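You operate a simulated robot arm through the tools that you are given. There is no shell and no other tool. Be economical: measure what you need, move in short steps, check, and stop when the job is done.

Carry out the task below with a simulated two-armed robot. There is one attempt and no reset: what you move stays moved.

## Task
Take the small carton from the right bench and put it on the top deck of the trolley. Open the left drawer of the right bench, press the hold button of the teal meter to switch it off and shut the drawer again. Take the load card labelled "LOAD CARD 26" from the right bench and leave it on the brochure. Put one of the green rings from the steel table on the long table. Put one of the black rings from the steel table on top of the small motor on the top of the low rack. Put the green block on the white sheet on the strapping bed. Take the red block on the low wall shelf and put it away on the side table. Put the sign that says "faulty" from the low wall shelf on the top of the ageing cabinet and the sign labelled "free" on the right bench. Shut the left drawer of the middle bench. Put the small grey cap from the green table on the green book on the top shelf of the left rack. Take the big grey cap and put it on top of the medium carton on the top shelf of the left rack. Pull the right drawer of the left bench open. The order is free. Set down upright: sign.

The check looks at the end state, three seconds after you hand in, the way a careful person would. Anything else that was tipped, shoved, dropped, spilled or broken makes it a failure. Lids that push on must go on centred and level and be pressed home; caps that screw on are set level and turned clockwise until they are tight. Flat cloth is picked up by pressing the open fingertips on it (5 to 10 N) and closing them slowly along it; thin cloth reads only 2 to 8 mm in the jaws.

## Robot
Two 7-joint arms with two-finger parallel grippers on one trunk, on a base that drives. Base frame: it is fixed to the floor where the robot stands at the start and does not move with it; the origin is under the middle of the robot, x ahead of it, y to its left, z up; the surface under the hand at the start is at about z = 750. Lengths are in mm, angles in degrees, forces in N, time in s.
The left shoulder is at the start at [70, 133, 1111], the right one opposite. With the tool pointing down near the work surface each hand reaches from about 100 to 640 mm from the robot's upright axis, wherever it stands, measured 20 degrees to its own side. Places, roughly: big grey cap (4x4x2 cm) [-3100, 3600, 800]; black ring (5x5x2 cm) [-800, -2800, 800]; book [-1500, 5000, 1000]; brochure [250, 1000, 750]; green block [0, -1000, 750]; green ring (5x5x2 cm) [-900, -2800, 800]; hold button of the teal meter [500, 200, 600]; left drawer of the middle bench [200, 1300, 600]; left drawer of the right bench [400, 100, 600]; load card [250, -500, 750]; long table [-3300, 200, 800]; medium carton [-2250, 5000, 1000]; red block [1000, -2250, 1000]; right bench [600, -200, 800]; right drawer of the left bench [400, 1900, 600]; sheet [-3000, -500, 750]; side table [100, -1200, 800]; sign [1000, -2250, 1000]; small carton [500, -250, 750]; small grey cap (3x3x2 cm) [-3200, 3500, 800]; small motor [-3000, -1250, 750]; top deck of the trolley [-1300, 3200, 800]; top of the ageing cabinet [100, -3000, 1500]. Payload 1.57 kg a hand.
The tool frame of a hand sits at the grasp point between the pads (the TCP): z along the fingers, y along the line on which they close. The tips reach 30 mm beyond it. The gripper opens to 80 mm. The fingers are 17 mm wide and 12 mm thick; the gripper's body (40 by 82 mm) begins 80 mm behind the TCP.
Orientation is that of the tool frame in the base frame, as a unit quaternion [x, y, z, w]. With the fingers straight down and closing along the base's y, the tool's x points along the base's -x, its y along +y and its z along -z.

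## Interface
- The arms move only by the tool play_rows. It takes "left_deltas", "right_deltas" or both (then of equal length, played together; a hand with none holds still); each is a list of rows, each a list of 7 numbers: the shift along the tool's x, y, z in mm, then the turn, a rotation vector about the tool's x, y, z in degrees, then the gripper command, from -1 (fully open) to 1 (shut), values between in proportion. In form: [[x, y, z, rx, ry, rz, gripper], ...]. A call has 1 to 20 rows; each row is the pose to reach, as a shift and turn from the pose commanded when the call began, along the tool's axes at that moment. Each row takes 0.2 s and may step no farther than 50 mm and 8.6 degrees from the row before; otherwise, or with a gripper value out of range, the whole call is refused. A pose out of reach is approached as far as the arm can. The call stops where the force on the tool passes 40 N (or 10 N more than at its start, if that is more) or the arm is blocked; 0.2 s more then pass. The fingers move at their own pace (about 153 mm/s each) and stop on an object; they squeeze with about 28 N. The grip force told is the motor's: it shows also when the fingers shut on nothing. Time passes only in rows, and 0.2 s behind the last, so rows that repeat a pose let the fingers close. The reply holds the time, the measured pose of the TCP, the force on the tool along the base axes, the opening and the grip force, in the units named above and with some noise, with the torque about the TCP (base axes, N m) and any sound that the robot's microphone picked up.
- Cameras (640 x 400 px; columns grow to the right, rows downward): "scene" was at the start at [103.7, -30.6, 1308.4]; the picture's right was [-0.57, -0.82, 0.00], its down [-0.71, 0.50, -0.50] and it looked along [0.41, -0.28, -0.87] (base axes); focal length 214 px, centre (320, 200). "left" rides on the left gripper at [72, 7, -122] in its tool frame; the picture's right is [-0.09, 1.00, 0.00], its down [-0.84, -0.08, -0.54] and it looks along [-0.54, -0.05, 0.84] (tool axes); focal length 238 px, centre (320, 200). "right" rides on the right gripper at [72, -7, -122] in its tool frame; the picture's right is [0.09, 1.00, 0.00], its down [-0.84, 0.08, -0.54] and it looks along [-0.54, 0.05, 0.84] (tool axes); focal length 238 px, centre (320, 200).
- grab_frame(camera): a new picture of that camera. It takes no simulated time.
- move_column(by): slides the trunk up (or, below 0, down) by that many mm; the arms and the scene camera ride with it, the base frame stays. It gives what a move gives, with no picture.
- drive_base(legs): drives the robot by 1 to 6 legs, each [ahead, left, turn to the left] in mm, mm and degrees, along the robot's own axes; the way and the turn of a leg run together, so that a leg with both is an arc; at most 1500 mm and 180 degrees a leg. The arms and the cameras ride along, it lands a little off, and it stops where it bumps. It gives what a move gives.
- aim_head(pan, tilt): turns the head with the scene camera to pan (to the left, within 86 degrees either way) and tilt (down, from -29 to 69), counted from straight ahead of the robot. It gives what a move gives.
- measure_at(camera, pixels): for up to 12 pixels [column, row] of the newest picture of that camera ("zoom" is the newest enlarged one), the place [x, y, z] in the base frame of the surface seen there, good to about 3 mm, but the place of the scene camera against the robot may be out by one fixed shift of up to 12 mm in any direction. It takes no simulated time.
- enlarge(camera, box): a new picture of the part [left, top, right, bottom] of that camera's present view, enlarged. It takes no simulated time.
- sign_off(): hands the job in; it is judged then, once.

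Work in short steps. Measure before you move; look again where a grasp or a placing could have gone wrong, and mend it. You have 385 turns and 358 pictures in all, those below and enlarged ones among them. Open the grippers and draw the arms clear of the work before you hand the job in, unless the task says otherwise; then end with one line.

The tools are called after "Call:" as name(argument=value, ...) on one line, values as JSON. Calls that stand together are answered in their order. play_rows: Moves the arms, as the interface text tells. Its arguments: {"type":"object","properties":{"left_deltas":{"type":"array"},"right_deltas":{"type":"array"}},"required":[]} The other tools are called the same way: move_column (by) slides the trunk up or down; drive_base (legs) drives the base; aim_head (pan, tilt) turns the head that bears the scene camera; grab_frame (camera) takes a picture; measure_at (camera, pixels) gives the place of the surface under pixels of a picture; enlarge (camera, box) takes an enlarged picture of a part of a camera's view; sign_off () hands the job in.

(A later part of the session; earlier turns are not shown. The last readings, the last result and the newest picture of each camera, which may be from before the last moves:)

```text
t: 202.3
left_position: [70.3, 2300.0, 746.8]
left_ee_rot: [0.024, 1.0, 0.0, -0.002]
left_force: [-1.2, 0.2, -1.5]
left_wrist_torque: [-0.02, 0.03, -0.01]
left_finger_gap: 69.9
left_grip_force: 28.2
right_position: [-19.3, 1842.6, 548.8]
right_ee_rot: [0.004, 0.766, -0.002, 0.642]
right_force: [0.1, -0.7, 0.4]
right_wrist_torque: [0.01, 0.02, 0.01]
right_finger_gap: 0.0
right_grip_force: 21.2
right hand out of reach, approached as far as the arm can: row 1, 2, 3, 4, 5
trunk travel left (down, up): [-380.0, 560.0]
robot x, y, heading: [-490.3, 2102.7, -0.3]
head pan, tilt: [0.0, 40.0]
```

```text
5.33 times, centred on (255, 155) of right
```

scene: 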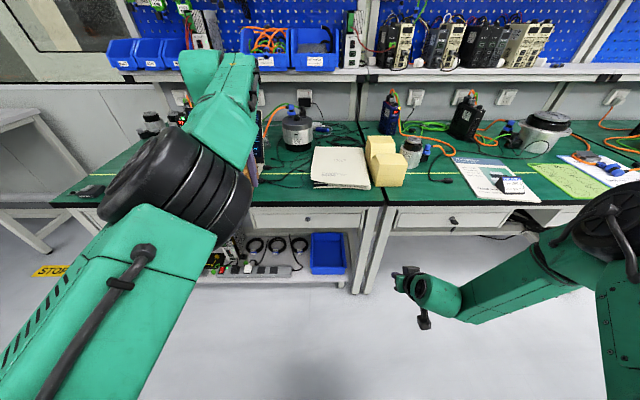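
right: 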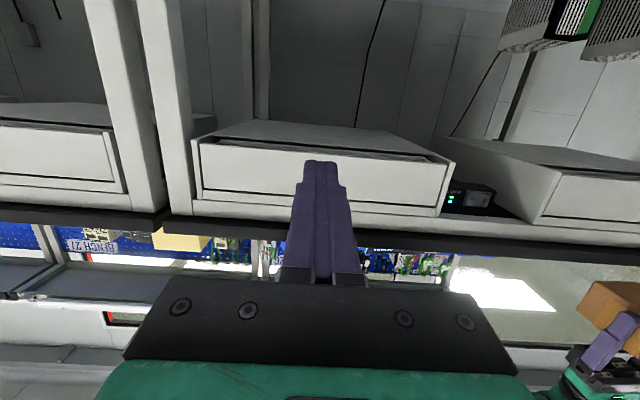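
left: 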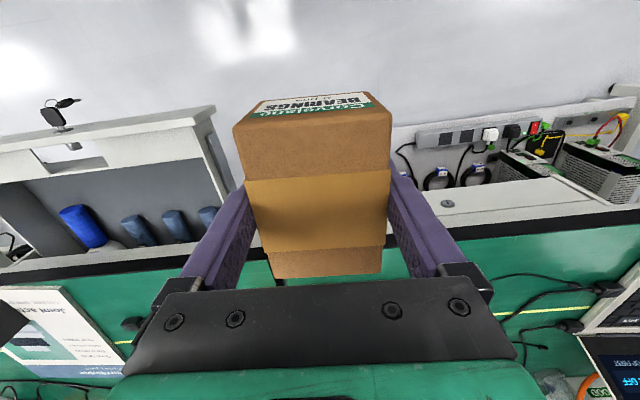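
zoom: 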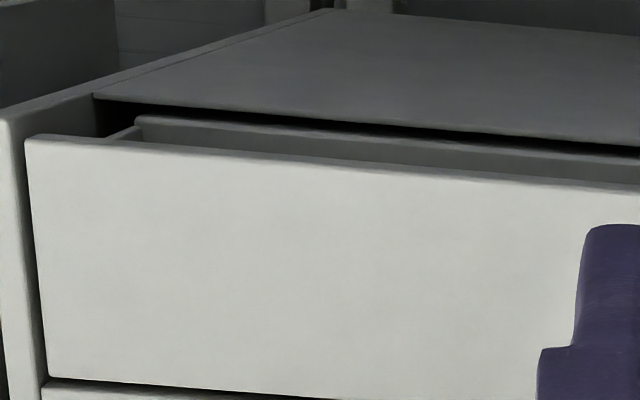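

Behind the panel (x 252-~264, bottom edge z 583) is an open finger groove up to the box front at x≈306. I'll hook it with closed fingers pointing steeply up-forward, so I lower the column and pitch further.

Call:
move_column(by=-250)

Call:
play_rows(right_deltas=[[0, 0, 0, 0, -8, 0, 1], [0, 0, 0, 0, -16, 0, 1], [0, 0, 0, 0, -24, 0, 1], [0, 0, 0, 0, -32, 0, 1], [0, 0, 0, 0, -40, 0, 1], [0, 0, 0, 0, -48, 0, 1], [0, 0, 0, 0, -55, 0, 1], [0, 0, 0, 0, -55, 0, 1]])

```text
t: 204.9
left_position: [69.9, 2301.4, 496.1]
left_ee_rot: [0.023, 1.0, 0.0, -0.001]
left_force: [0.5, -0.2, -2.5]
left_wrist_torque: [-0.02, 0.04, 0.0]
left_finger_gap: 69.8
left_grip_force: 27.6
right_position: [-19.6, 1841.6, 298.8]
right_ee_rot: [0.003, 0.766, -0.002, 0.642]
right_force: [0.3, -0.2, 0.2]
right_wrist_torque: [0.01, 0.01, 0.0]
right_finger_gap: 0.2
right_grip_force: 21.1
trunk travel left (down, up): [-130.0, 810.0]
robot x, y, heading: [-492.2, 2108.0, -0.3]
head pan, tilt: [0.0, 40.0]
```

```text
t: 206.7
left_position: [69.9, 2300.4, 496.6]
left_ee_rot: [0.023, 1.0, 0.0, -0.002]
left_force: [0.2, -0.2, -1.9]
left_wrist_torque: [0.03, 0.01, 0.0]
left_finger_gap: 69.7
left_grip_force: 27.8
right_position: [-19.1, 1842.6, 299.0]
right_ee_rot: [0.001, 0.383, -0.002, 0.924]
right_force: [-0.1, 0.1, 0.2]
right_wrist_torque: [-0.03, 0.0, -0.03]
right_finger_gap: 0.0
right_grip_force: 21.0
right hand out of reach, approached as far as the arm can: row 1, 2, 3, 4, 5
trunk travel left (down, up): [-130.0, 810.0]
robot x, y, heading: [-490.1, 2110.4, 0.0]
head pan, tilt: [0.0, 40.0]
```

The hand now points 45° up-forward. I try pitching 25° more.

Call:
play_rows(right_deltas=[[0, 0, 0, 0, -8, 0, 1], [0, 0, 0, 0, -16, 0, 1], [0, 0, 0, 0, -24, 0, 1], [0, 0, 0, 0, -24, 0, 1]])

Call:
grab_frame(camera="right")

Call:
grab_frame(camera="scene")

```text
t: 207.7
left_position: [69.7, 2300.8, 495.8]
left_ee_rot: [0.023, 1.0, 0.0, -0.003]
left_force: [-0.7, 0.2, -1.9]
left_wrist_torque: [0.0, -0.01, 0.0]
left_finger_gap: 69.9
left_grip_force: 27.9
right_position: [-48.0, 1865.4, 343.6]
right_ee_rot: [0.002, 0.182, -0.004, 0.983]
right_force: [0.4, 0.0, -0.4]
right_wrist_torque: [-0.01, 0.0, 0.0]
right_finger_gap: 0.0
right_grip_force: 21.4
right hand out of reach, approached as far as the arm can: row 1, 2, 3, 4
trunk travel left (down, up): [-130.0, 810.0]
robot x, y, heading: [-489.6, 2103.5, -0.2]
head pan, tilt: [0.0, 40.0]
```

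```text
265 pictures are left
```

right: 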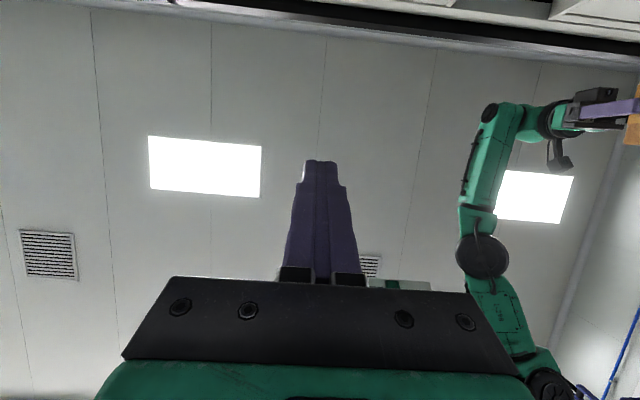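

```text
264 pictures are left
```

scene: 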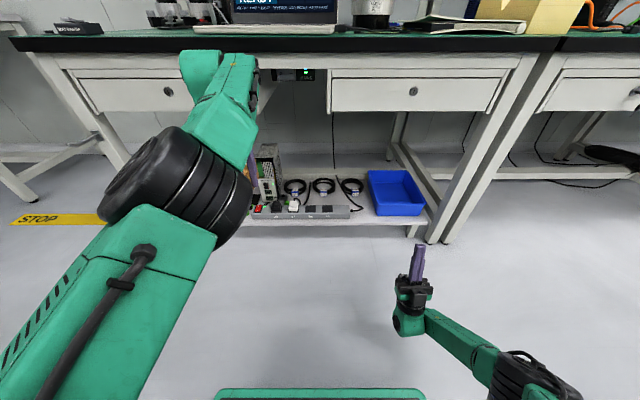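

Pointing 69° up now. I pitch the remaining part toward vertical and measure the shelf clutter below the drawer.

Call:
play_rows(right_deltas=[[0, 0, 0, 0, -8, 0, 1], [0, 0, 0, 0, -16, 0, 1], [0, 0, 0, 0, -16, 0, 1]])

Call:
measure_at(camera="scene", pixels=[[414, 108], [414, 91], [340, 210], [395, 205], [350, 185], [390, 172], [420, 245], [270, 212], [340, 92], [495, 92], [300, 234]])

```text
t: 208.5
left_position: [70.1, 2300.6, 496.9]
left_ee_rot: [0.024, 1.0, 0.001, -0.002]
left_force: [0.2, 0.1, -1.3]
left_wrist_torque: [0.03, -0.01, 0.03]
left_finger_gap: 69.7
left_grip_force: 28.0
right_position: [-70.9, 1886.4, 392.5]
right_ee_rot: [0.001, 0.045, -0.004, 0.999]
right_force: [-0.8, 0.4, -0.6]
right_wrist_torque: [0.02, 0.02, -0.01]
right_finger_gap: 0.0
right_grip_force: 21.2
right hand out of reach, approached as far as the arm can: row 1, 2, 3
trunk travel left (down, up): [-130.0, 810.0]
robot x, y, heading: [-492.8, 2105.6, -0.4]
head pan, tilt: [0.0, 40.0]
```

```text
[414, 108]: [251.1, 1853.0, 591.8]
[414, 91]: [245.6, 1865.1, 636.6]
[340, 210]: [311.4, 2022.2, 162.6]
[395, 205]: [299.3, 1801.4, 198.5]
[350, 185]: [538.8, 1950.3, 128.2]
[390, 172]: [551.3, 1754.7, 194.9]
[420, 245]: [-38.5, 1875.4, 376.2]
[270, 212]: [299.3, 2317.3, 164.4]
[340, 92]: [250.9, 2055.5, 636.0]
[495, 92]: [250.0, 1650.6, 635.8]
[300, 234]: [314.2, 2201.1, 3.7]
```

The hook hand is ready and nearly vertical. But the left hand with the carton would run under the bench when I drive ahead, so I swing the left arm out to the side first.

Call:
play_rows(left_deltas=[[10, 39, 0, 0, 0, 0, 1], [27, 77, 0, 0, 0, 0, 1], [48, 114, 0, 0, 0, 0, 1], [71, 149, 0, 0, 0, 0, 1], [96, 183, 0, 0, 0, 0, 1], [123, 214, 0, 0, 0, 0, 1], [153, 244, 0, 0, 0, 0, 1], [184, 271, 0, 0, 0, 0, 1], [218, 296, 0, 0, 0, 0, 1], [253, 319, 0, 0, 0, 0, 1], [290, 340, 0, 0, 0, 0, 1], [328, 357, 0, 0, 0, 0, 1], [357, 369, 0, 0, 0, 0, 1], [357, 369, 0, 0, 0, 0, 1]])

Call:
aim_head(pan=50, tilt=40)

Call:
grab_frame(camera="scene")

```text
t: 211.5
left_position: [-270.2, 2684.7, 497.2]
left_ee_rot: [0.024, 1.0, -0.001, -0.002]
left_force: [0.1, 1.2, -2.4]
left_wrist_torque: [-0.01, -0.01, -0.01]
left_finger_gap: 69.7
left_grip_force: 28.2
right_position: [-72.0, 1886.4, 392.6]
right_ee_rot: [0.001, 0.046, -0.003, 0.999]
right_force: [0.3, 0.6, 0.2]
right_wrist_torque: [-0.04, -0.01, -0.03]
right_finger_gap: 0.0
right_grip_force: 21.2
trunk travel left (down, up): [-130.0, 810.0]
robot x, y, heading: [-485.7, 2104.7, -0.4]
head pan, tilt: [0.0, 40.0]
```

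```text
t: 212.7
left_position: [-268.3, 2684.7, 496.1]
left_ee_rot: [0.023, 1.0, 0.0, -0.002]
left_force: [-0.4, -0.6, -3.0]
left_wrist_torque: [0.0, -0.03, 0.0]
left_finger_gap: 69.8
left_grip_force: 27.6
right_position: [-72.0, 1886.9, 392.7]
right_ee_rot: [0.002, 0.045, -0.003, 0.999]
right_force: [-0.5, -0.2, 0.7]
right_wrist_torque: [0.02, 0.0, 0.01]
right_finger_gap: 0.1
right_grip_force: 21.3
trunk travel left (down, up): [-130.0, 810.0]
robot x, y, heading: [-489.4, 2108.9, -0.4]
head pan, tilt: [50.0, 40.0]
```

```text
263 pictures are left
```

scene: 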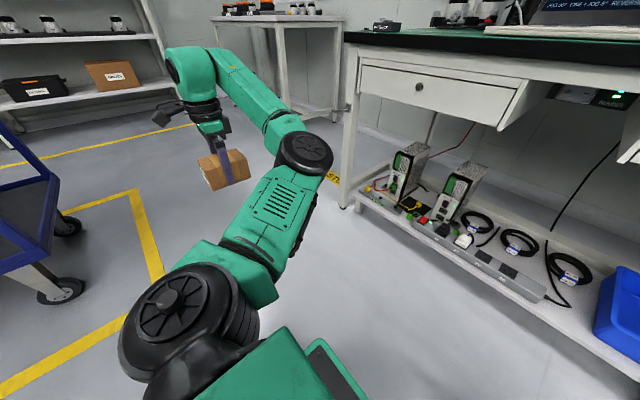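

I check the left elbow's position before driving ahead.

Call:
measure_at(camera="scene", pixels=[[328, 155], [305, 140], [320, 180], [300, 240], [270, 120], [200, 70]])

```text
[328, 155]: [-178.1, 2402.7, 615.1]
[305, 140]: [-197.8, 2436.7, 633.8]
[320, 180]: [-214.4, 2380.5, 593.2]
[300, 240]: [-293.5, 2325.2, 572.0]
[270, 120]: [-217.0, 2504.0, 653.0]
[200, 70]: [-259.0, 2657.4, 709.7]
```

Elbow's front is at x≈-165. I extend the right hand 55 mm more forward to keep the elbow farther from the bench.

Call:
play_rows(right_deltas=[[28, -8, 0, 0, 0, 0, 1], [55, -15, 0, 0, 0, 0, 1], [55, -15, 0, 0, -5, 0, 1], [55, -15, 0, 0, -5, 0, 1]])

```text
t: 213.7
left_position: [-268.9, 2685.2, 498.3]
left_ee_rot: [0.024, 1.0, -0.001, -0.001]
left_force: [0.8, 0.5, -2.1]
left_wrist_torque: [0.0, 0.03, 0.0]
left_finger_gap: 70.0
left_grip_force: 28.4
right_position: [-45.5, 1889.8, 432.2]
right_ee_rot: [0.001, 0.002, -0.004, 1.0]
right_force: [0.0, 0.2, 0.3]
right_wrist_torque: [-0.05, 0.02, 0.0]
right_finger_gap: 0.0
right_grip_force: 21.4
right hand out of reach, approached as far as the arm can: row 1, 2, 3, 4
trunk travel left (down, up): [-130.0, 810.0]
robot x, y, heading: [-488.1, 2103.7, -0.1]
head pan, tilt: [50.0, 40.0]
```

Vertical now, tip at z≈462. I drive ahead 331 mm so the fingers stand under the groove.

Call:
drive_base(legs=[[331, 0, 0]])

Call:
grab_frame(camera="right")

```text
t: 215.8
left_position: [60.7, 2682.2, 496.0]
left_ee_rot: [0.025, 1.0, 0.0, -0.002]
left_force: [0.2, -0.1, -1.6]
left_wrist_torque: [0.01, 0.01, -0.02]
left_finger_gap: 70.0
left_grip_force: 28.1
right_position: [281.4, 1888.1, 430.2]
right_ee_rot: [0.0, 0.003, -0.004, 1.0]
right_force: [-0.7, 0.4, 0.3]
right_wrist_torque: [-0.01, -0.02, -0.01]
right_finger_gap: 0.1
right_grip_force: 21.6
trunk travel left (down, up): [-130.0, 810.0]
robot x, y, heading: [-160.3, 2102.4, -0.4]
head pan, tilt: [50.0, 40.0]
```

```text
262 pictures are left
```

right: 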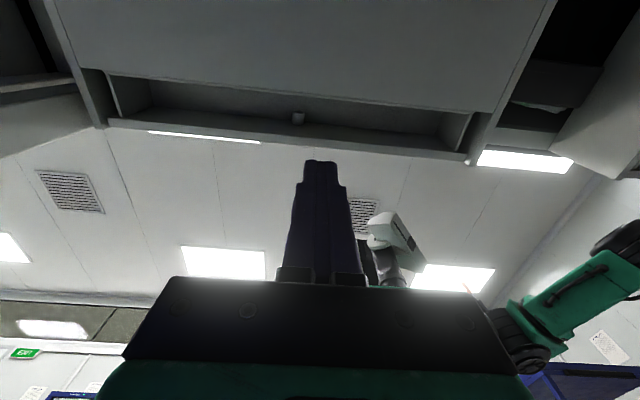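

The groove shows between rows ~80 and ~125. I measure its edges.

Call:
measure_at(camera="right", pixels=[[250, 60], [250, 84], [250, 92], [250, 105], [250, 118], [250, 125], [250, 130], [250, 136], [400, 115], [400, 138], [298, 118], [390, 100]])

```text
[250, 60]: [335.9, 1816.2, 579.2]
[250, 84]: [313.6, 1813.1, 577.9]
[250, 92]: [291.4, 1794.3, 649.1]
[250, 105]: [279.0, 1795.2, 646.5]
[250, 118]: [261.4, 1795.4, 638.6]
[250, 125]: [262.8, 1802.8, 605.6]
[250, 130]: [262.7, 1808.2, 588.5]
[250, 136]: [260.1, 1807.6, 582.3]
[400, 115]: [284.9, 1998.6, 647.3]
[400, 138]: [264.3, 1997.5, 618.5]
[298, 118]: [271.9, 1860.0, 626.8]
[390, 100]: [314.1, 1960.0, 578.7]
```

Groove: panel back at x 263, clear to 306, and deep to z 648. My fingers (273-290) fit. I raise the column 155 mm.

Call:
move_column(by=155)

```text
t: 217.6
left_position: [61.1, 2681.5, 652.0]
left_ee_rot: [0.024, 1.0, -0.001, -0.002]
left_force: [0.3, -0.3, -2.9]
left_wrist_torque: [0.02, -0.01, 0.02]
left_finger_gap: 69.7
left_grip_force: 28.3
right_position: [282.9, 1885.9, 584.7]
right_ee_rot: [0.002, 0.001, -0.005, 1.0]
right_force: [-0.3, -0.9, -0.5]
right_wrist_torque: [-0.01, -0.01, 0.01]
right_finger_gap: 0.3
right_grip_force: 21.1
trunk travel left (down, up): [-285.0, 655.0]
robot x, y, heading: [-161.5, 2102.0, -0.2]
head pan, tilt: [50.0, 40.0]
```

In the groove without contact. I drive back 200 mm to pull the drawer open.

Call:
drive_base(legs=[[-60, 0, 0]])

Call:
drive_base(legs=[[-150, 0, 0]])

Call:
aim_head(pan=-10, tilt=35)

Call:
grab_frame(camera="scene")

```text
t: 218.6
left_position: [-0.4, 2683.8, 651.4]
left_ee_rot: [0.023, 1.0, -0.001, -0.002]
left_force: [-0.1, 0.8, -2.1]
left_wrist_torque: [-0.03, -0.02, 0.0]
left_finger_gap: 69.7
left_grip_force: 28.0
right_position: [220.2, 1887.2, 586.5]
right_ee_rot: [0.001, 0.002, -0.004, 1.0]
right_force: [0.7, 0.2, 0.8]
right_wrist_torque: [0.02, 0.01, -0.01]
right_finger_gap: 0.1
right_grip_force: 21.3
trunk travel left (down, up): [-285.0, 655.0]
robot x, y, heading: [-219.8, 2101.9, -0.3]
head pan, tilt: [50.0, 40.0]
```

```text
t: 219.9
left_position: [-150.4, 2684.8, 651.6]
left_ee_rot: [0.023, 1.0, -0.001, 0.0]
left_force: [0.0, 0.1, -1.4]
left_wrist_torque: [-0.02, 0.01, 0.02]
left_finger_gap: 69.5
left_grip_force: 28.1
right_position: [73.3, 1889.8, 586.9]
right_ee_rot: [0.0, 0.002, -0.003, 1.0]
right_force: [1.1, 0.6, 0.3]
right_wrist_torque: [0.0, 0.03, 0.01]
right_finger_gap: 0.0
right_grip_force: 21.7
trunk travel left (down, up): [-285.0, 655.0]
robot x, y, heading: [-369.6, 2107.0, -0.4]
head pan, tilt: [50.0, 40.0]
```

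```text
t: 221.2
left_position: [-149.6, 2683.5, 652.2]
left_ee_rot: [0.024, 1.0, -0.001, -0.002]
left_force: [-0.2, -0.3, -1.7]
left_wrist_torque: [-0.03, 0.04, -0.02]
left_finger_gap: 69.8
left_grip_force: 27.8
right_position: [74.1, 1889.1, 584.9]
right_ee_rot: [0.001, 0.002, -0.003, 1.0]
right_force: [-0.4, -0.5, 0.3]
right_wrist_torque: [-0.01, 0.0, -0.03]
right_finger_gap: 0.0
right_grip_force: 21.3
trunk travel left (down, up): [-285.0, 655.0]
robot x, y, heading: [-368.8, 2104.1, -0.4]
head pan, tilt: [-10.0, 35.0]
```

```text
261 pictures are left
```

scene: 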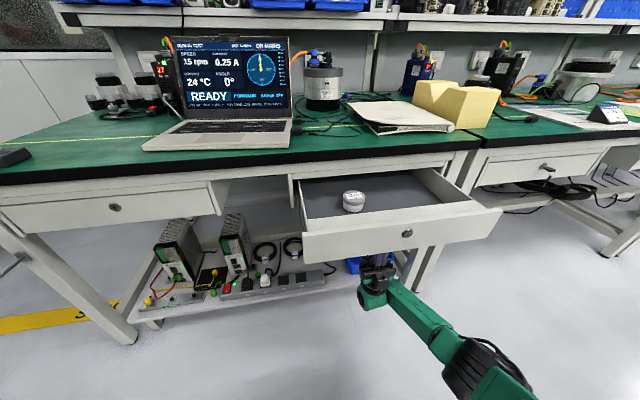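

Open about 190 mm. I pull a further 130 mm to be safely "open".

Call:
drive_base(legs=[[-130, 0, 0]])

Call:
measure_at(camera="scene", pixels=[[410, 234]])

Call:
grab_frame(camera="scene")

```text
t: 222.5
left_position: [-276.1, 2685.3, 651.1]
left_ee_rot: [0.023, 1.0, -0.001, -0.001]
left_force: [-0.9, 0.3, -3.4]
left_wrist_torque: [-0.03, 0.0, 0.0]
left_finger_gap: 69.6
left_grip_force: 28.1
right_position: [-54.8, 1889.1, 586.6]
right_ee_rot: [0.001, 0.002, -0.004, 1.0]
right_force: [-0.7, 0.1, 0.1]
right_wrist_torque: [0.0, 0.01, -0.03]
right_finger_gap: 0.2
right_grip_force: 21.6
trunk travel left (down, up): [-285.0, 655.0]
robot x, y, heading: [-498.3, 2105.5, -0.2]
head pan, tilt: [-10.0, 35.0]
```

```text
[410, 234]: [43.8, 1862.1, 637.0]
```

```text
260 pictures are left
```

scene: 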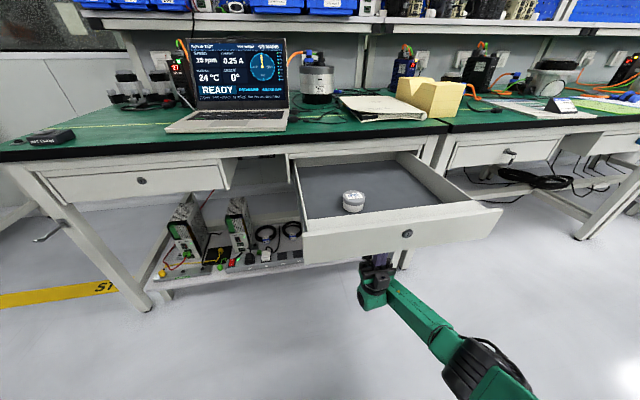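

Open about 325 mm. I lower the column to unhook, then back away.

Call:
move_column(by=-110)

Call:
drive_base(legs=[[-500, 0, 0]])

Call:
grab_frame(camera="scene")

```text
t: 223.9
left_position: [-276.9, 2683.9, 541.6]
left_ee_rot: [0.025, 1.0, -0.001, -0.002]
left_force: [-0.1, -0.4, -2.3]
left_wrist_torque: [-0.01, 0.03, 0.02]
left_finger_gap: 70.2
left_grip_force: 27.6
right_position: [-55.7, 1889.2, 475.4]
right_ee_rot: [0.002, 0.002, -0.004, 1.0]
right_force: [0.4, 0.1, 0.0]
right_wrist_torque: [0.02, 0.01, 0.02]
right_finger_gap: 0.2
right_grip_force: 21.6
trunk travel left (down, up): [-175.0, 765.0]
robot x, y, heading: [-503.1, 2107.7, -0.4]
head pan, tilt: [-10.0, 35.0]
```

```text
t: 226.9
left_position: [-775.9, 2688.1, 540.9]
left_ee_rot: [0.024, 1.0, -0.001, -0.002]
left_force: [0.7, -0.3, -1.7]
left_wrist_torque: [-0.01, -0.01, -0.05]
left_finger_gap: 69.9
left_grip_force: 28.0
right_position: [-554.0, 1892.0, 475.9]
right_ee_rot: [0.002, 0.002, -0.004, 1.0]
right_force: [-0.3, -0.1, -0.2]
right_wrist_torque: [0.0, 0.0, -0.02]
right_finger_gap: 0.1
right_grip_force: 21.3
trunk travel left (down, up): [-175.0, 765.0]
robot x, y, heading: [-999.3, 2109.9, -0.4]
head pan, tilt: [-10.0, 35.0]
```

```text
259 pictures are left
```

scene: 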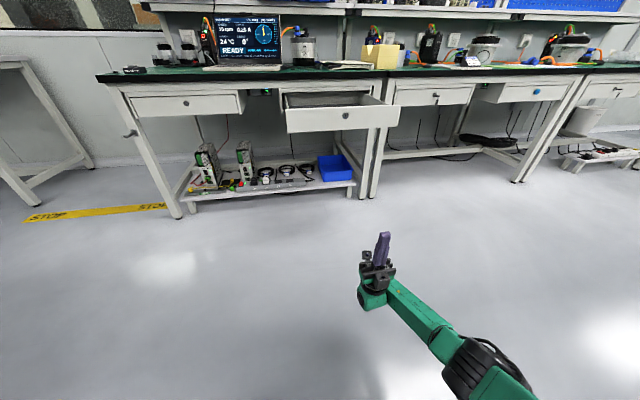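

The drawer stays open. I raise the column and bring the right hand back to tool-down in open space.

Call:
move_column(by=510)

Call:
play_rows(right_deltas=[[0, 0, 0, 0, 8, 0, 1], [0, 0, 0, 0, 16, 0, 1], [0, 0, 0, 0, 24, 0, 1], [0, 0, 0, 0, 32, 0, 1], [0, 0, 0, 0, 40, 0, 1], [0, 0, 0, 0, 48, 0, 1], [0, 0, 0, 0, 56, 0, 1], [0, 0, 0, 0, 64, 0, 1], [0, 0, 0, 0, 72, 0, 1], [0, 0, 0, 0, 80, 0, 1], [0, 0, 0, 0, 88, 0, -1], [0, 0, 0, 0, 96, 0, -1], [0, 0, 0, 0, 104, 0, -1], [0, 0, 0, 0, 112, 0, -1], [0, 0, 0, 0, 120, 0, -1], [0, 0, 0, 0, 128, 0, -1], [0, 0, 0, 0, 136, 0, -1]])

Call:
grab_frame(camera="scene")

```text
refused: 510 is not a number from -400 to 400
```

```text
t: 230.5
left_position: [-775.9, 2687.5, 542.2]
left_ee_rot: [0.024, 1.0, -0.001, -0.003]
left_force: [1.2, -0.2, -1.3]
left_wrist_torque: [-0.03, 0.04, -0.01]
left_finger_gap: 69.7
left_grip_force: 27.9
right_position: [-513.9, 1888.0, 459.2]
right_ee_rot: [0.007, 0.875, -0.004, 0.484]
right_force: [0.8, -0.1, 0.4]
right_wrist_torque: [-0.04, -0.01, -0.01]
right_finger_gap: 80.1
right_grip_force: 0.0
right hand out of reach, approached as far as the arm can: row 13, 14, 15, 16, 17
trunk travel left (down, up): [-175.0, 765.0]
robot x, y, heading: [-998.7, 2106.8, -0.4]
head pan, tilt: [-10.0, 35.0]
```

```text
258 pictures are left
```

scene: 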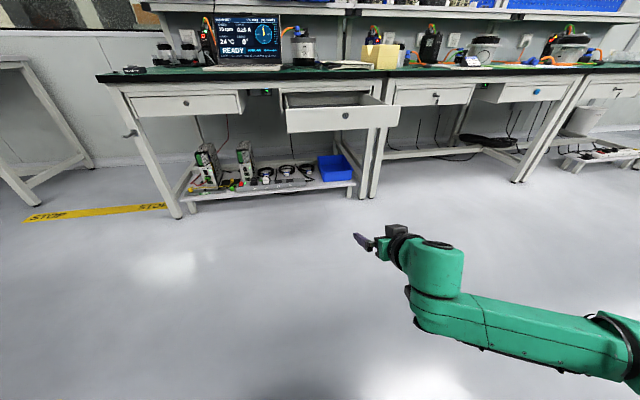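

Going well. I finish the pitch-down rotation and raise the column in two steps.

Call:
move_column(by=400)

Call:
move_column(by=110)

Call:
play_rows(right_deltas=[[0, 0, 0, 0, 8, 0, -1], [0, 0, 0, 0, 16, 0, -1], [0, 0, 0, 0, 24, 0, -1], [0, 0, 0, 0, 32, 0, -1], [0, 0, 0, 0, 40, 0, -1], [0, 0, 0, 0, 48, 0, -1], [0, 0, 0, 0, 56, 0, -1], [0, 0, 0, 0, 58, 0, -1]])

Call:
aim_head(pan=80, tilt=35)

Call:
grab_frame(camera="scene")

```text
t: 234.3
left_position: [-775.7, 2688.0, 942.2]
left_ee_rot: [0.023, 1.0, -0.001, -0.002]
left_force: [0.4, -0.6, -2.3]
left_wrist_torque: [0.04, 0.01, 0.04]
left_finger_gap: 69.6
left_grip_force: 27.7
right_position: [-513.8, 1887.6, 859.5]
right_ee_rot: [0.007, 0.875, -0.004, 0.484]
right_force: [-0.9, 0.3, -0.4]
right_wrist_torque: [0.04, -0.01, -0.01]
right_finger_gap: 79.9
right_grip_force: 0.0
trunk travel left (down, up): [-575.0, 365.0]
robot x, y, heading: [-997.5, 2109.3, -0.3]
head pan, tilt: [-10.0, 35.0]
```

```text
t: 235.7
left_position: [-775.5, 2687.3, 1051.2]
left_ee_rot: [0.024, 1.0, -0.001, -0.002]
left_force: [-0.4, 0.9, -2.3]
left_wrist_torque: [0.01, 0.04, -0.01]
left_finger_gap: 69.9
left_grip_force: 27.5
right_position: [-514.3, 1889.2, 967.9]
right_ee_rot: [0.008, 0.875, -0.004, 0.485]
right_force: [0.1, 0.1, 1.0]
right_wrist_torque: [-0.01, -0.05, 0.03]
right_finger_gap: 79.9
right_grip_force: 0.0
trunk travel left (down, up): [-685.0, 255.0]
robot x, y, heading: [-996.5, 2110.2, -0.2]
head pan, tilt: [-10.0, 35.0]
```

```text
t: 237.5
left_position: [-775.5, 2687.5, 1052.4]
left_ee_rot: [0.023, 1.0, -0.001, -0.002]
left_force: [0.2, 0.2, -2.9]
left_wrist_torque: [-0.06, 0.0, 0.01]
left_finger_gap: 69.6
left_grip_force: 28.1
right_position: [-514.3, 1888.6, 968.8]
right_ee_rot: [0.009, 1.0, 0.0, -0.002]
right_force: [-0.8, 0.5, -0.5]
right_wrist_torque: [0.02, 0.0, -0.01]
right_finger_gap: 79.9
right_grip_force: 0.1
trunk travel left (down, up): [-685.0, 255.0]
robot x, y, heading: [-1000.6, 2107.1, -0.1]
head pan, tilt: [-10.0, 35.0]
```

```text
t: 239.2
left_position: [-776.4, 2689.0, 1051.8]
left_ee_rot: [0.023, 1.0, 0.0, -0.002]
left_force: [-0.6, -0.1, -2.9]
left_wrist_torque: [0.01, 0.03, -0.02]
left_finger_gap: 70.0
left_grip_force: 28.1
right_position: [-514.9, 1888.3, 969.3]
right_ee_rot: [0.009, 1.0, 0.0, 0.001]
right_force: [-0.1, 0.3, -0.1]
right_wrist_torque: [0.0, 0.0, -0.02]
right_finger_gap: 80.1
right_grip_force: 0.1
trunk travel left (down, up): [-685.0, 255.0]
robot x, y, heading: [-998.2, 2109.2, -0.4]
head pan, tilt: [80.0, 35.0]
```

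```text
257 pictures are left
```

scene: 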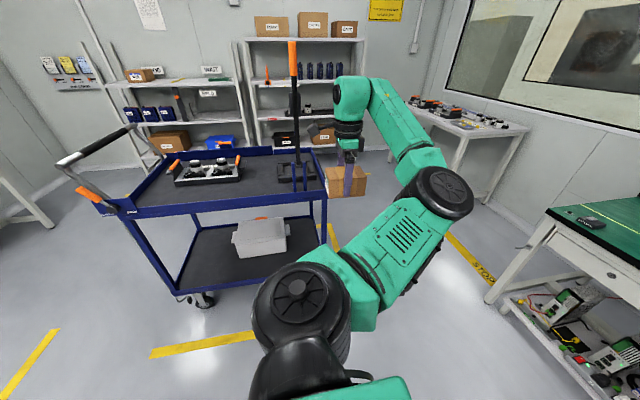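

The trolley is ahead-left. I measure its deck and the items on it.

Call:
measure_at(camera="scene", pixels=[[160, 200], [260, 190], [250, 165], [150, 170], [320, 190], [325, 205], [300, 150], [130, 213], [235, 200], [290, 172], [240, 155], [175, 155]])

Call:
enlarge(camera="scene", box=[90, 130, 350, 240])

```text
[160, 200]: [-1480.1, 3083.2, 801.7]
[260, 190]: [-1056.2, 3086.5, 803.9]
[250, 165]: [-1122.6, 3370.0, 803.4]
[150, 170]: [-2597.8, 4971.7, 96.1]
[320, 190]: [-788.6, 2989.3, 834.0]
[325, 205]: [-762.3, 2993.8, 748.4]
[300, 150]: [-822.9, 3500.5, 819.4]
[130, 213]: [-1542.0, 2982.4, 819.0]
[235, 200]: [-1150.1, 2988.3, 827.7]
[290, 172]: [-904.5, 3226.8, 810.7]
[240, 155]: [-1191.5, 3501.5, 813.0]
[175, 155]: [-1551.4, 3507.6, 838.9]
```

```text
2.46 times, centred on (220, 185) of scene
```

zoom: 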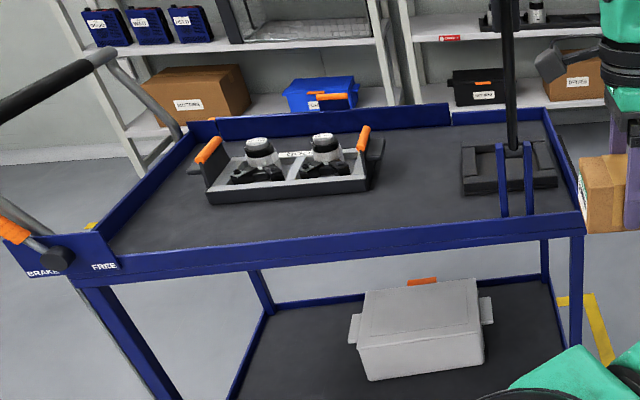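

Deck z≈803, rim 834; a free area is around [-1120,3130]. From the current sideways left-arm pose I can place it by driving back 345 and left 440.

Call:
drive_base(legs=[[-345, 0, 0.4], [0, 440, 0]])

Call:
grab_frame(camera="left")

Call:
grab_frame(camera="scene")

```text
t: 243.7
left_position: [-1124.2, 3133.5, 1051.9]
left_ee_rot: [0.016, 1.0, 0.0, -0.001]
left_force: [-0.8, -0.4, -1.5]
left_wrist_torque: [0.02, 0.0, -0.01]
left_finger_gap: 69.8
left_grip_force: 27.8
right_position: [-850.2, 2338.0, 969.2]
right_ee_rot: [0.001, 1.0, 0.001, -0.001]
right_force: [1.3, 1.3, -0.2]
right_wrist_torque: [-0.01, 0.01, -0.03]
right_finger_gap: 79.9
right_grip_force: 0.1
trunk travel left (down, up): [-685.0, 255.0]
robot x, y, heading: [-1337.1, 2552.6, 0.7]
head pan, tilt: [80.0, 35.0]
```

```text
255 pictures are left
```

left: 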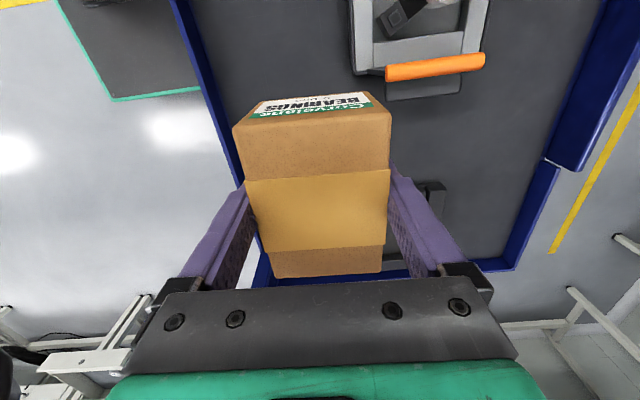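

```text
254 pictures are left
```

scene: 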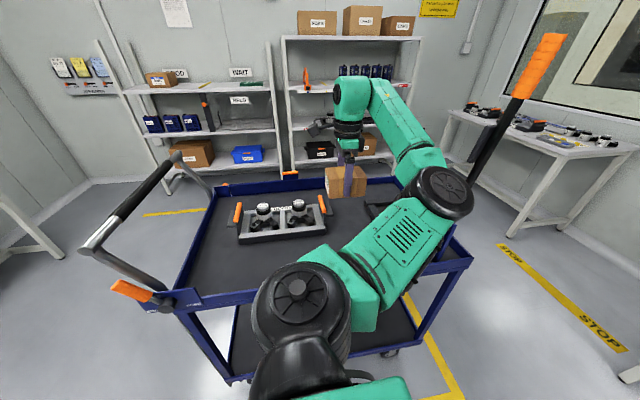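

I measure the deck and obstacles around the drop point in the left view.

Call:
measure_at(camera="left", pixels=[[270, 70], [225, 130], [240, 185], [420, 130], [435, 70], [430, 195], [400, 240], [330, 60], [420, 165], [355, 75]])

```text
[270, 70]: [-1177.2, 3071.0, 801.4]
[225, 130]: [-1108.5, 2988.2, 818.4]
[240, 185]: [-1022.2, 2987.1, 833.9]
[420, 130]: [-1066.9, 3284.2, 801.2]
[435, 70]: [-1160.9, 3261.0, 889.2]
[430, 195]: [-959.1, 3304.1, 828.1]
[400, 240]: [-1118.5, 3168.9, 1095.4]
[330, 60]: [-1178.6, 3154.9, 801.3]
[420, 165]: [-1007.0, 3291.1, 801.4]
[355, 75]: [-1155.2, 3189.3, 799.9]
```

Clear all round. I lower with the column to just above the deck.

Call:
move_column(by=-200)

Call:
move_column(by=-6)

```text
t: 245.8
left_position: [-1124.6, 3134.7, 851.2]
left_ee_rot: [0.017, 1.0, 0.0, -0.002]
left_force: [0.5, 0.5, -2.0]
left_wrist_torque: [-0.01, 0.03, 0.0]
left_finger_gap: 69.8
left_grip_force: 27.9
right_position: [-851.2, 2338.9, 769.4]
right_ee_rot: [0.001, 1.0, -0.001, 0.0]
right_force: [-0.1, -0.3, 0.3]
right_wrist_torque: [-0.03, -0.02, -0.02]
right_finger_gap: 80.3
right_grip_force: 0.1
trunk travel left (down, up): [-485.0, 455.0]
robot x, y, heading: [-1334.9, 2553.5, 0.4]
head pan, tilt: [80.0, 35.0]
```

```text
t: 246.4
left_position: [-1124.5, 3134.3, 846.3]
left_ee_rot: [0.017, 1.0, -0.001, -0.002]
left_force: [-0.7, 0.9, -2.9]
left_wrist_torque: [0.02, -0.01, 0.0]
left_finger_gap: 69.9
left_grip_force: 28.1
right_position: [-850.5, 2338.2, 763.6]
right_ee_rot: [0.001, 1.0, 0.0, 0.001]
right_force: [0.5, -0.1, 0.3]
right_wrist_torque: [0.0, 0.0, 0.0]
right_finger_gap: 79.8
right_grip_force: 0.0
trunk travel left (down, up): [-479.0, 461.0]
robot x, y, heading: [-1337.5, 2553.7, 0.5]
head pan, tilt: [80.0, 35.0]
```

Call:
move_column(by=-4)

```text
t: 246.9
left_position: [-1124.4, 3133.7, 841.2]
left_ee_rot: [0.016, 1.0, 0.0, -0.002]
left_force: [-0.6, 0.4, -1.6]
left_wrist_torque: [0.06, 0.01, -0.02]
left_finger_gap: 69.8
left_grip_force: 28.2
right_position: [-849.6, 2338.5, 759.2]
right_ee_rot: [0.001, 1.0, 0.0, 0.001]
right_force: [-0.4, -0.1, 0.8]
right_wrist_torque: [0.03, 0.0, 0.01]
right_finger_gap: 80.0
right_grip_force: 0.0
trunk travel left (down, up): [-475.0, 465.0]
robot x, y, heading: [-1336.7, 2554.2, 0.9]
head pan, tilt: [80.0, 35.0]
```

Still no contact; 2 mm more.

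Call:
move_column(by=-2)

```text
t: 247.4
left_position: [-1123.3, 3134.0, 840.9]
left_ee_rot: [0.017, 1.0, 0.0, -0.001]
left_force: [0.3, 0.5, 0.9]
left_wrist_torque: [0.12, -0.16, 0.04]
left_finger_gap: 69.3
left_grip_force: 28.2
right_position: [-850.4, 2339.4, 756.7]
right_ee_rot: [0.002, 1.0, 0.0, 0.0]
right_force: [0.0, 0.6, 0.8]
right_wrist_torque: [0.01, -0.02, -0.01]
right_finger_gap: 79.9
right_grip_force: 0.1
trunk travel left (down, up): [-473.0, 467.0]
robot x, y, heading: [-1338.6, 2552.3, 0.2]
head pan, tilt: [80.0, 35.0]
```

Contact begins (force sign reversed). I release and raise by the column.

Call:
play_rows(left_deltas=[[0, 0, 0.5, 0, 0, 0, 0.6], [0, 0, 0.5, 0, 0, 0, 0], [0, 0, 0.5, 0, 0, 0, -1], [0, 0, 0.5, 0, 0, 0, -1]])

Call:
move_column(by=200)

Call:
grab_frame(camera="left")

```text
t: 248.4
left_position: [-1124.5, 3134.0, 839.3]
left_ee_rot: [0.017, 1.0, -0.001, -0.002]
left_force: [-0.9, -0.8, 0.5]
left_wrist_torque: [-0.02, -0.01, 0.0]
left_finger_gap: 80.0
left_grip_force: 0.0
right_position: [-850.9, 2338.2, 758.0]
right_ee_rot: [0.0, 1.0, 0.0, 0.0]
right_force: [0.2, 0.2, -0.1]
right_wrist_torque: [0.02, -0.03, 0.02]
right_finger_gap: 80.2
right_grip_force: 0.2
trunk travel left (down, up): [-473.0, 467.0]
robot x, y, heading: [-1338.3, 2554.0, 0.6]
head pan, tilt: [80.0, 35.0]
```

```text
t: 250.6
left_position: [-1123.6, 3134.8, 1038.7]
left_ee_rot: [0.016, 1.0, -0.001, -0.002]
left_force: [0.1, 0.4, 1.3]
left_wrist_torque: [0.01, 0.01, 0.0]
left_finger_gap: 80.1
left_grip_force: 0.1
right_position: [-850.1, 2337.7, 958.3]
right_ee_rot: [0.001, 1.0, 0.0, 0.001]
right_force: [-0.7, -0.5, 0.4]
right_wrist_torque: [0.02, -0.03, -0.01]
right_finger_gap: 80.0
right_grip_force: 0.1
trunk travel left (down, up): [-673.0, 267.0]
robot x, y, heading: [-1337.9, 2554.2, 0.4]
head pan, tilt: [80.0, 35.0]
```

```text
253 pictures are left
```

left: 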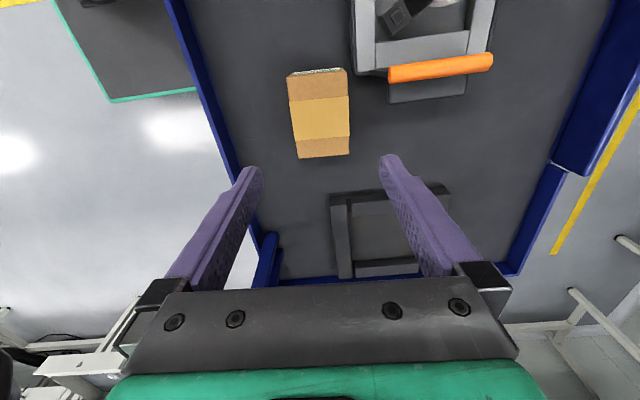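

Carton is on the deck. I back off from the trolley, turn left toward the far corner and look for the green table.

Call:
drive_base(legs=[[0, -450, 0], [0, 0, 140]])

Call:
aim_head(pan=0, tilt=20)

Call:
grab_frame(camera="scene")

```text
t: 259.2
left_position: [-1865.0, 1783.5, 1038.9]
left_ee_rot: [0.937, -0.349, 0.002, 0.0]
left_force: [0.2, 0.3, 0.2]
left_wrist_torque: [-0.01, 0.01, -0.01]
left_finger_gap: 79.9
left_grip_force: 0.0
right_position: [-1579.1, 2575.2, 956.9]
right_ee_rot: [0.943, -0.334, 0.0, 0.0]
right_force: [-0.2, 0.3, -0.4]
right_wrist_torque: [-0.01, -0.03, 0.0]
right_finger_gap: 80.2
right_grip_force: 0.0
trunk travel left (down, up): [-673.0, 267.0]
robot x, y, heading: [-1335.9, 2100.3, 141.5]
head pan, tilt: [80.0, 35.0]
```

```text
t: 260.7
left_position: [-1865.8, 1784.7, 1039.1]
left_ee_rot: [0.937, -0.348, 0.002, -0.001]
left_force: [0.1, -0.3, 0.2]
left_wrist_torque: [0.01, 0.03, 0.01]
left_finger_gap: 80.0
left_grip_force: 0.1
right_position: [-1579.1, 2575.5, 956.7]
right_ee_rot: [0.943, -0.333, 0.0, 0.0]
right_force: [-1.2, -0.5, 0.0]
right_wrist_torque: [-0.01, 0.02, 0.02]
right_finger_gap: 80.1
right_grip_force: 0.1
trunk travel left (down, up): [-673.0, 267.0]
robot x, y, heading: [-1331.3, 2103.0, 141.4]
head pan, tilt: [0.0, 20.0]
```

```text
252 pictures are left
```

scene: 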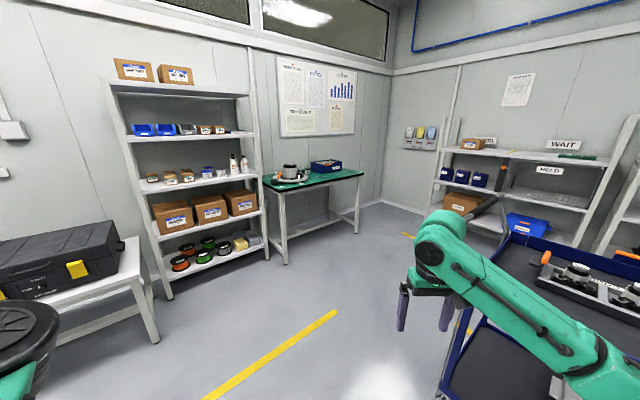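

The green table is at (310,180) and the WAIT/HELD rack is the left of the two racks. I drive around the trolley's handle: turn to face -x, go ahead, then sidestep right.

Call:
drive_base(legs=[[0, 0, 38.6], [1200, 0, 0], [0, -1100, 0]])

Call:
aim_head(pan=-10, tilt=35)

Call:
grab_frame(camera="scene")

```text
t: 273.8
left_position: [-2738.7, 2621.5, 1038.6]
left_ee_rot: [1.0, -0.031, 0.002, -0.001]
left_force: [-0.2, 0.0, 0.5]
left_wrist_torque: [0.0, 0.01, 0.01]
left_finger_gap: 79.8
left_grip_force: 0.0
right_position: [-2987.0, 3424.3, 955.4]
right_ee_rot: [1.0, -0.017, 0.0, 0.0]
right_force: [-0.2, 0.2, 0.0]
right_wrist_torque: [0.0, -0.01, 0.01]
right_finger_gap: 80.1
right_grip_force: 0.0
trunk travel left (down, up): [-673.0, 267.0]
robot x, y, heading: [-2508.5, 3195.8, 178.4]
head pan, tilt: [0.0, 20.0]
```

```text
t: 274.5
left_position: [-2738.2, 2621.7, 1039.8]
left_ee_rot: [0.999, -0.032, 0.002, -0.001]
left_force: [0.0, -0.4, 0.4]
left_wrist_torque: [-0.01, -0.02, 0.02]
left_finger_gap: 79.8
left_grip_force: 0.0
right_position: [-2987.2, 3425.8, 956.7]
right_ee_rot: [1.0, -0.017, 0.0, 0.0]
right_force: [0.3, -0.3, 0.9]
right_wrist_torque: [-0.04, 0.0, -0.04]
right_finger_gap: 80.0
right_grip_force: 0.1
trunk travel left (down, up): [-673.0, 267.0]
robot x, y, heading: [-2506.4, 3192.7, 178.7]
head pan, tilt: [-10.0, 35.0]
```

```text
251 pictures are left
```

scene: 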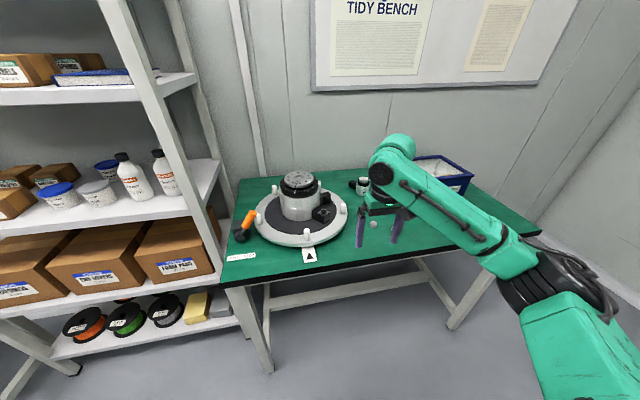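

The right hand is already over the table; something small and grey is at (374,224). I look with the right camera and an enlargement.

Call:
grab_frame(camera="right")

Call:
enlarge(camera="scene", box=[320, 150, 480, 250])

```text
250 pictures are left
```

right: 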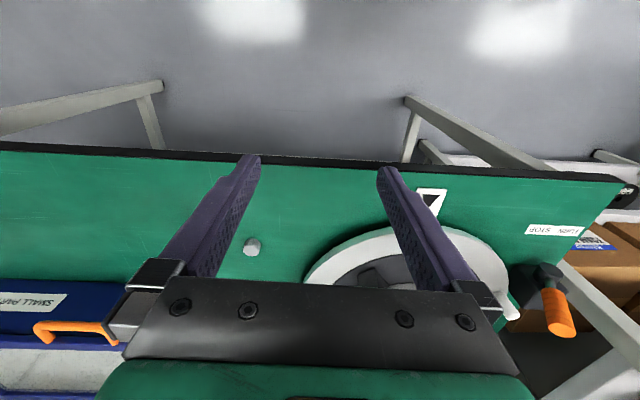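

```text
4.00 times, centred on (400, 200) of scene
```

zoom: 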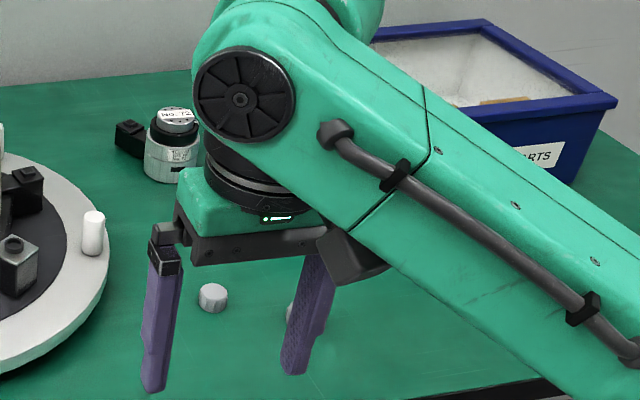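

One cap is at (252,246) in the right view; another is partly hidden behind a finger. I measure and shift the hand sideways to see both.

Call:
measure_at(camera="right", pixels=[[252, 246], [252, 240], [200, 220], [320, 200], [320, 160]])

Call:
measure_at(camera="zoom", pixels=[[212, 290], [212, 300], [289, 312], [250, 340]])

Call:
play_rows(right_deltas=[[0, -40, 0, 0, 0, 0, -1], [0, -80, 0, 0, 0, 0, -1], [0, -110, 0, 0, 0, 0, -1]])

Call:
grab_frame(camera="right")

```text
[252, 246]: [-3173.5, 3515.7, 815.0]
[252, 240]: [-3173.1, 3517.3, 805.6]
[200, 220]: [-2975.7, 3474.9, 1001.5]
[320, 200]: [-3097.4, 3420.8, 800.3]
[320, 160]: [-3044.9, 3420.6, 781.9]
```

```text
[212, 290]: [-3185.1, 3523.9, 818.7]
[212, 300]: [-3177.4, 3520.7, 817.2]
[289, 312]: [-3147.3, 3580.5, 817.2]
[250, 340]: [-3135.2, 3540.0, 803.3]
```

```text
t: 275.3
left_position: [-2738.8, 2620.9, 1040.1]
left_ee_rot: [0.999, -0.032, 0.002, -0.001]
left_force: [-0.1, -0.2, 0.3]
left_wrist_torque: [-0.03, -0.01, 0.02]
left_finger_gap: 79.9
left_grip_force: 0.0
right_position: [-2983.1, 3535.2, 957.5]
right_ee_rot: [1.0, -0.016, 0.001, 0.001]
right_force: [-0.1, -0.8, 0.2]
right_wrist_torque: [-0.02, -0.03, -0.01]
right_finger_gap: 79.8
right_grip_force: 0.1
trunk travel left (down, up): [-673.0, 267.0]
robot x, y, heading: [-2508.2, 3194.1, 178.8]
head pan, tilt: [-10.0, 35.0]
```

```text
248 pictures are left
```

right: 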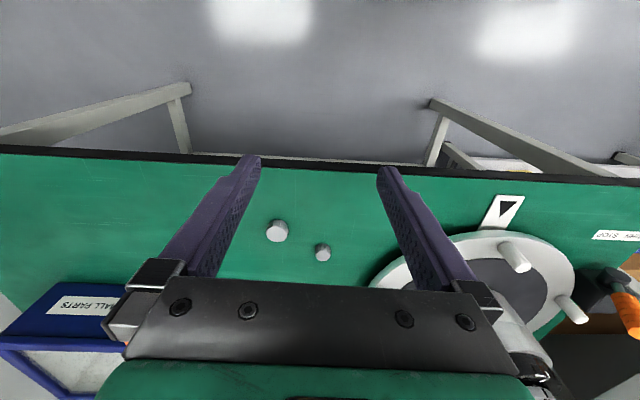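

Big cap at (277,231), small cap at (323,252). I measure both.

Call:
measure_at(camera="right", pixels=[[277, 225], [277, 231], [277, 238], [267, 231], [287, 231], [323, 248], [323, 255], [316, 252], [330, 252], [300, 220]])

Call:
enlarge(camera="right", box=[255, 205, 345, 265])

```text
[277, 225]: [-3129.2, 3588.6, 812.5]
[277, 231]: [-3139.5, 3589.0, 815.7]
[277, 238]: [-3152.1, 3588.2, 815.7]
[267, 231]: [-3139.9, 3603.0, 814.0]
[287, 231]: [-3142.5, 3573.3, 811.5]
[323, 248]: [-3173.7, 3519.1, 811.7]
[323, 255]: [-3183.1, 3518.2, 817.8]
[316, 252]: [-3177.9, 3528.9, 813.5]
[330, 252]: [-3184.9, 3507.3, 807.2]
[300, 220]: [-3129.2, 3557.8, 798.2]
```

```text
6.67 times, centred on (300, 235) of right
```

zoom: 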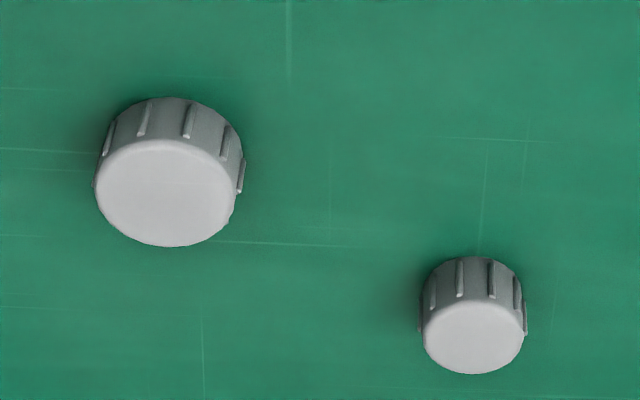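

Small cap centre is [-3180,3518] (top z 817), big cap [-3143,3588] (top z 816). I drive closer so the small cap is in comfortable reach.

Call:
drive_base(legs=[[200, -125, 1]])

Call:
grab_frame(camera="right")

```text
t: 277.1
left_position: [-2926.2, 2744.3, 1039.3]
left_ee_rot: [1.0, -0.023, 0.001, -0.002]
left_force: [0.7, 0.7, 0.1]
left_wrist_torque: [0.01, -0.02, 0.03]
left_finger_gap: 79.9
left_grip_force: 0.1
right_position: [-3189.3, 3652.0, 959.3]
right_ee_rot: [1.0, -0.007, 0.0, 0.0]
right_force: [-0.1, -0.5, 0.1]
right_wrist_torque: [0.0, 0.0, 0.01]
right_finger_gap: 80.0
right_grip_force: 0.2
trunk travel left (down, up): [-673.0, 267.0]
robot x, y, heading: [-2703.8, 3325.1, 179.8]
head pan, tilt: [-10.0, 35.0]
```

```text
246 pictures are left
```

right: 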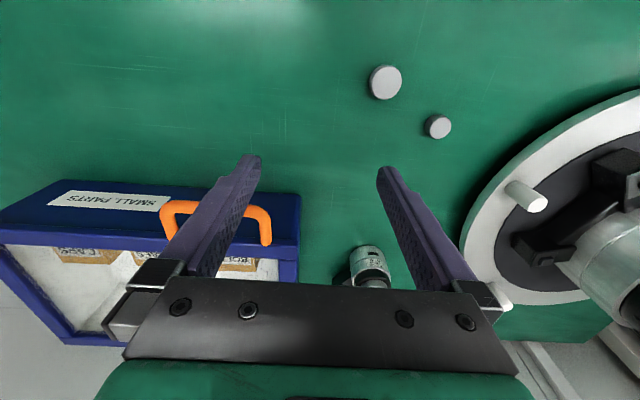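

I measure both caps again from this closer pose.

Call:
measure_at(camera="right", pixels=[[386, 82], [374, 84], [400, 84], [386, 96], [438, 127], [428, 128], [449, 128], [438, 136], [430, 200]])

Call:
play_rows(right_deltas=[[3, 40, 10, 0, 0, 0, -1], [6, 80, 20, 0, 0, 0, -0.2], [9, 120, 30, 0, 0, 0, -0.2], [9, 134, 40, 0, 0, 0, -0.2], [9, 134, 40, 0, 0, 0, -0.2]])

Call:
grab_frame(camera="right")

```text
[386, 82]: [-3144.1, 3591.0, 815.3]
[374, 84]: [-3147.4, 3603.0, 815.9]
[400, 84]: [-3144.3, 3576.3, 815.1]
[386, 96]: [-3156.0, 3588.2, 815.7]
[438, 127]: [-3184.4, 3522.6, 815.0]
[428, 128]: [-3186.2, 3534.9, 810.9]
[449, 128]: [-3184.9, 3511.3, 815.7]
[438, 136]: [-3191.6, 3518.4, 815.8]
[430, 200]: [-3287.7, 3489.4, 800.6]
```

```text
t: 278.3
left_position: [-2927.7, 2744.6, 1039.7]
left_ee_rot: [1.0, -0.022, 0.001, 0.0]
left_force: [-0.4, -0.3, -0.7]
left_wrist_torque: [0.04, -0.02, -0.02]
left_finger_gap: 80.1
left_grip_force: 0.1
right_position: [-3183.7, 3517.6, 918.6]
right_ee_rot: [1.0, -0.007, 0.0, 0.001]
right_force: [0.5, 0.0, -0.2]
right_wrist_torque: [0.0, -0.02, -0.03]
right_finger_gap: 47.7
right_grip_force: 0.1
trunk travel left (down, up): [-673.0, 267.0]
robot x, y, heading: [-2710.5, 3325.3, 179.7]
head pan, tilt: [-10.0, 35.0]
```

```text
245 pictures are left
```

right: 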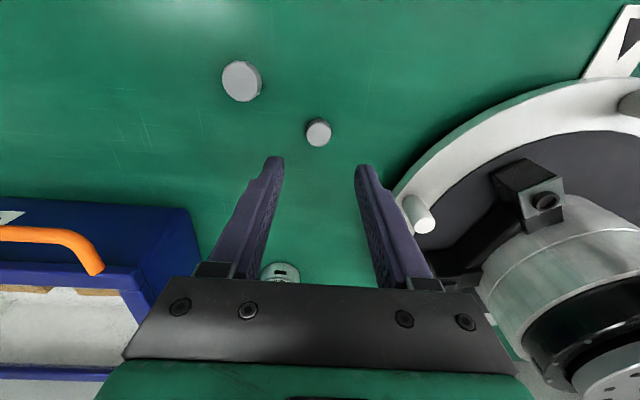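

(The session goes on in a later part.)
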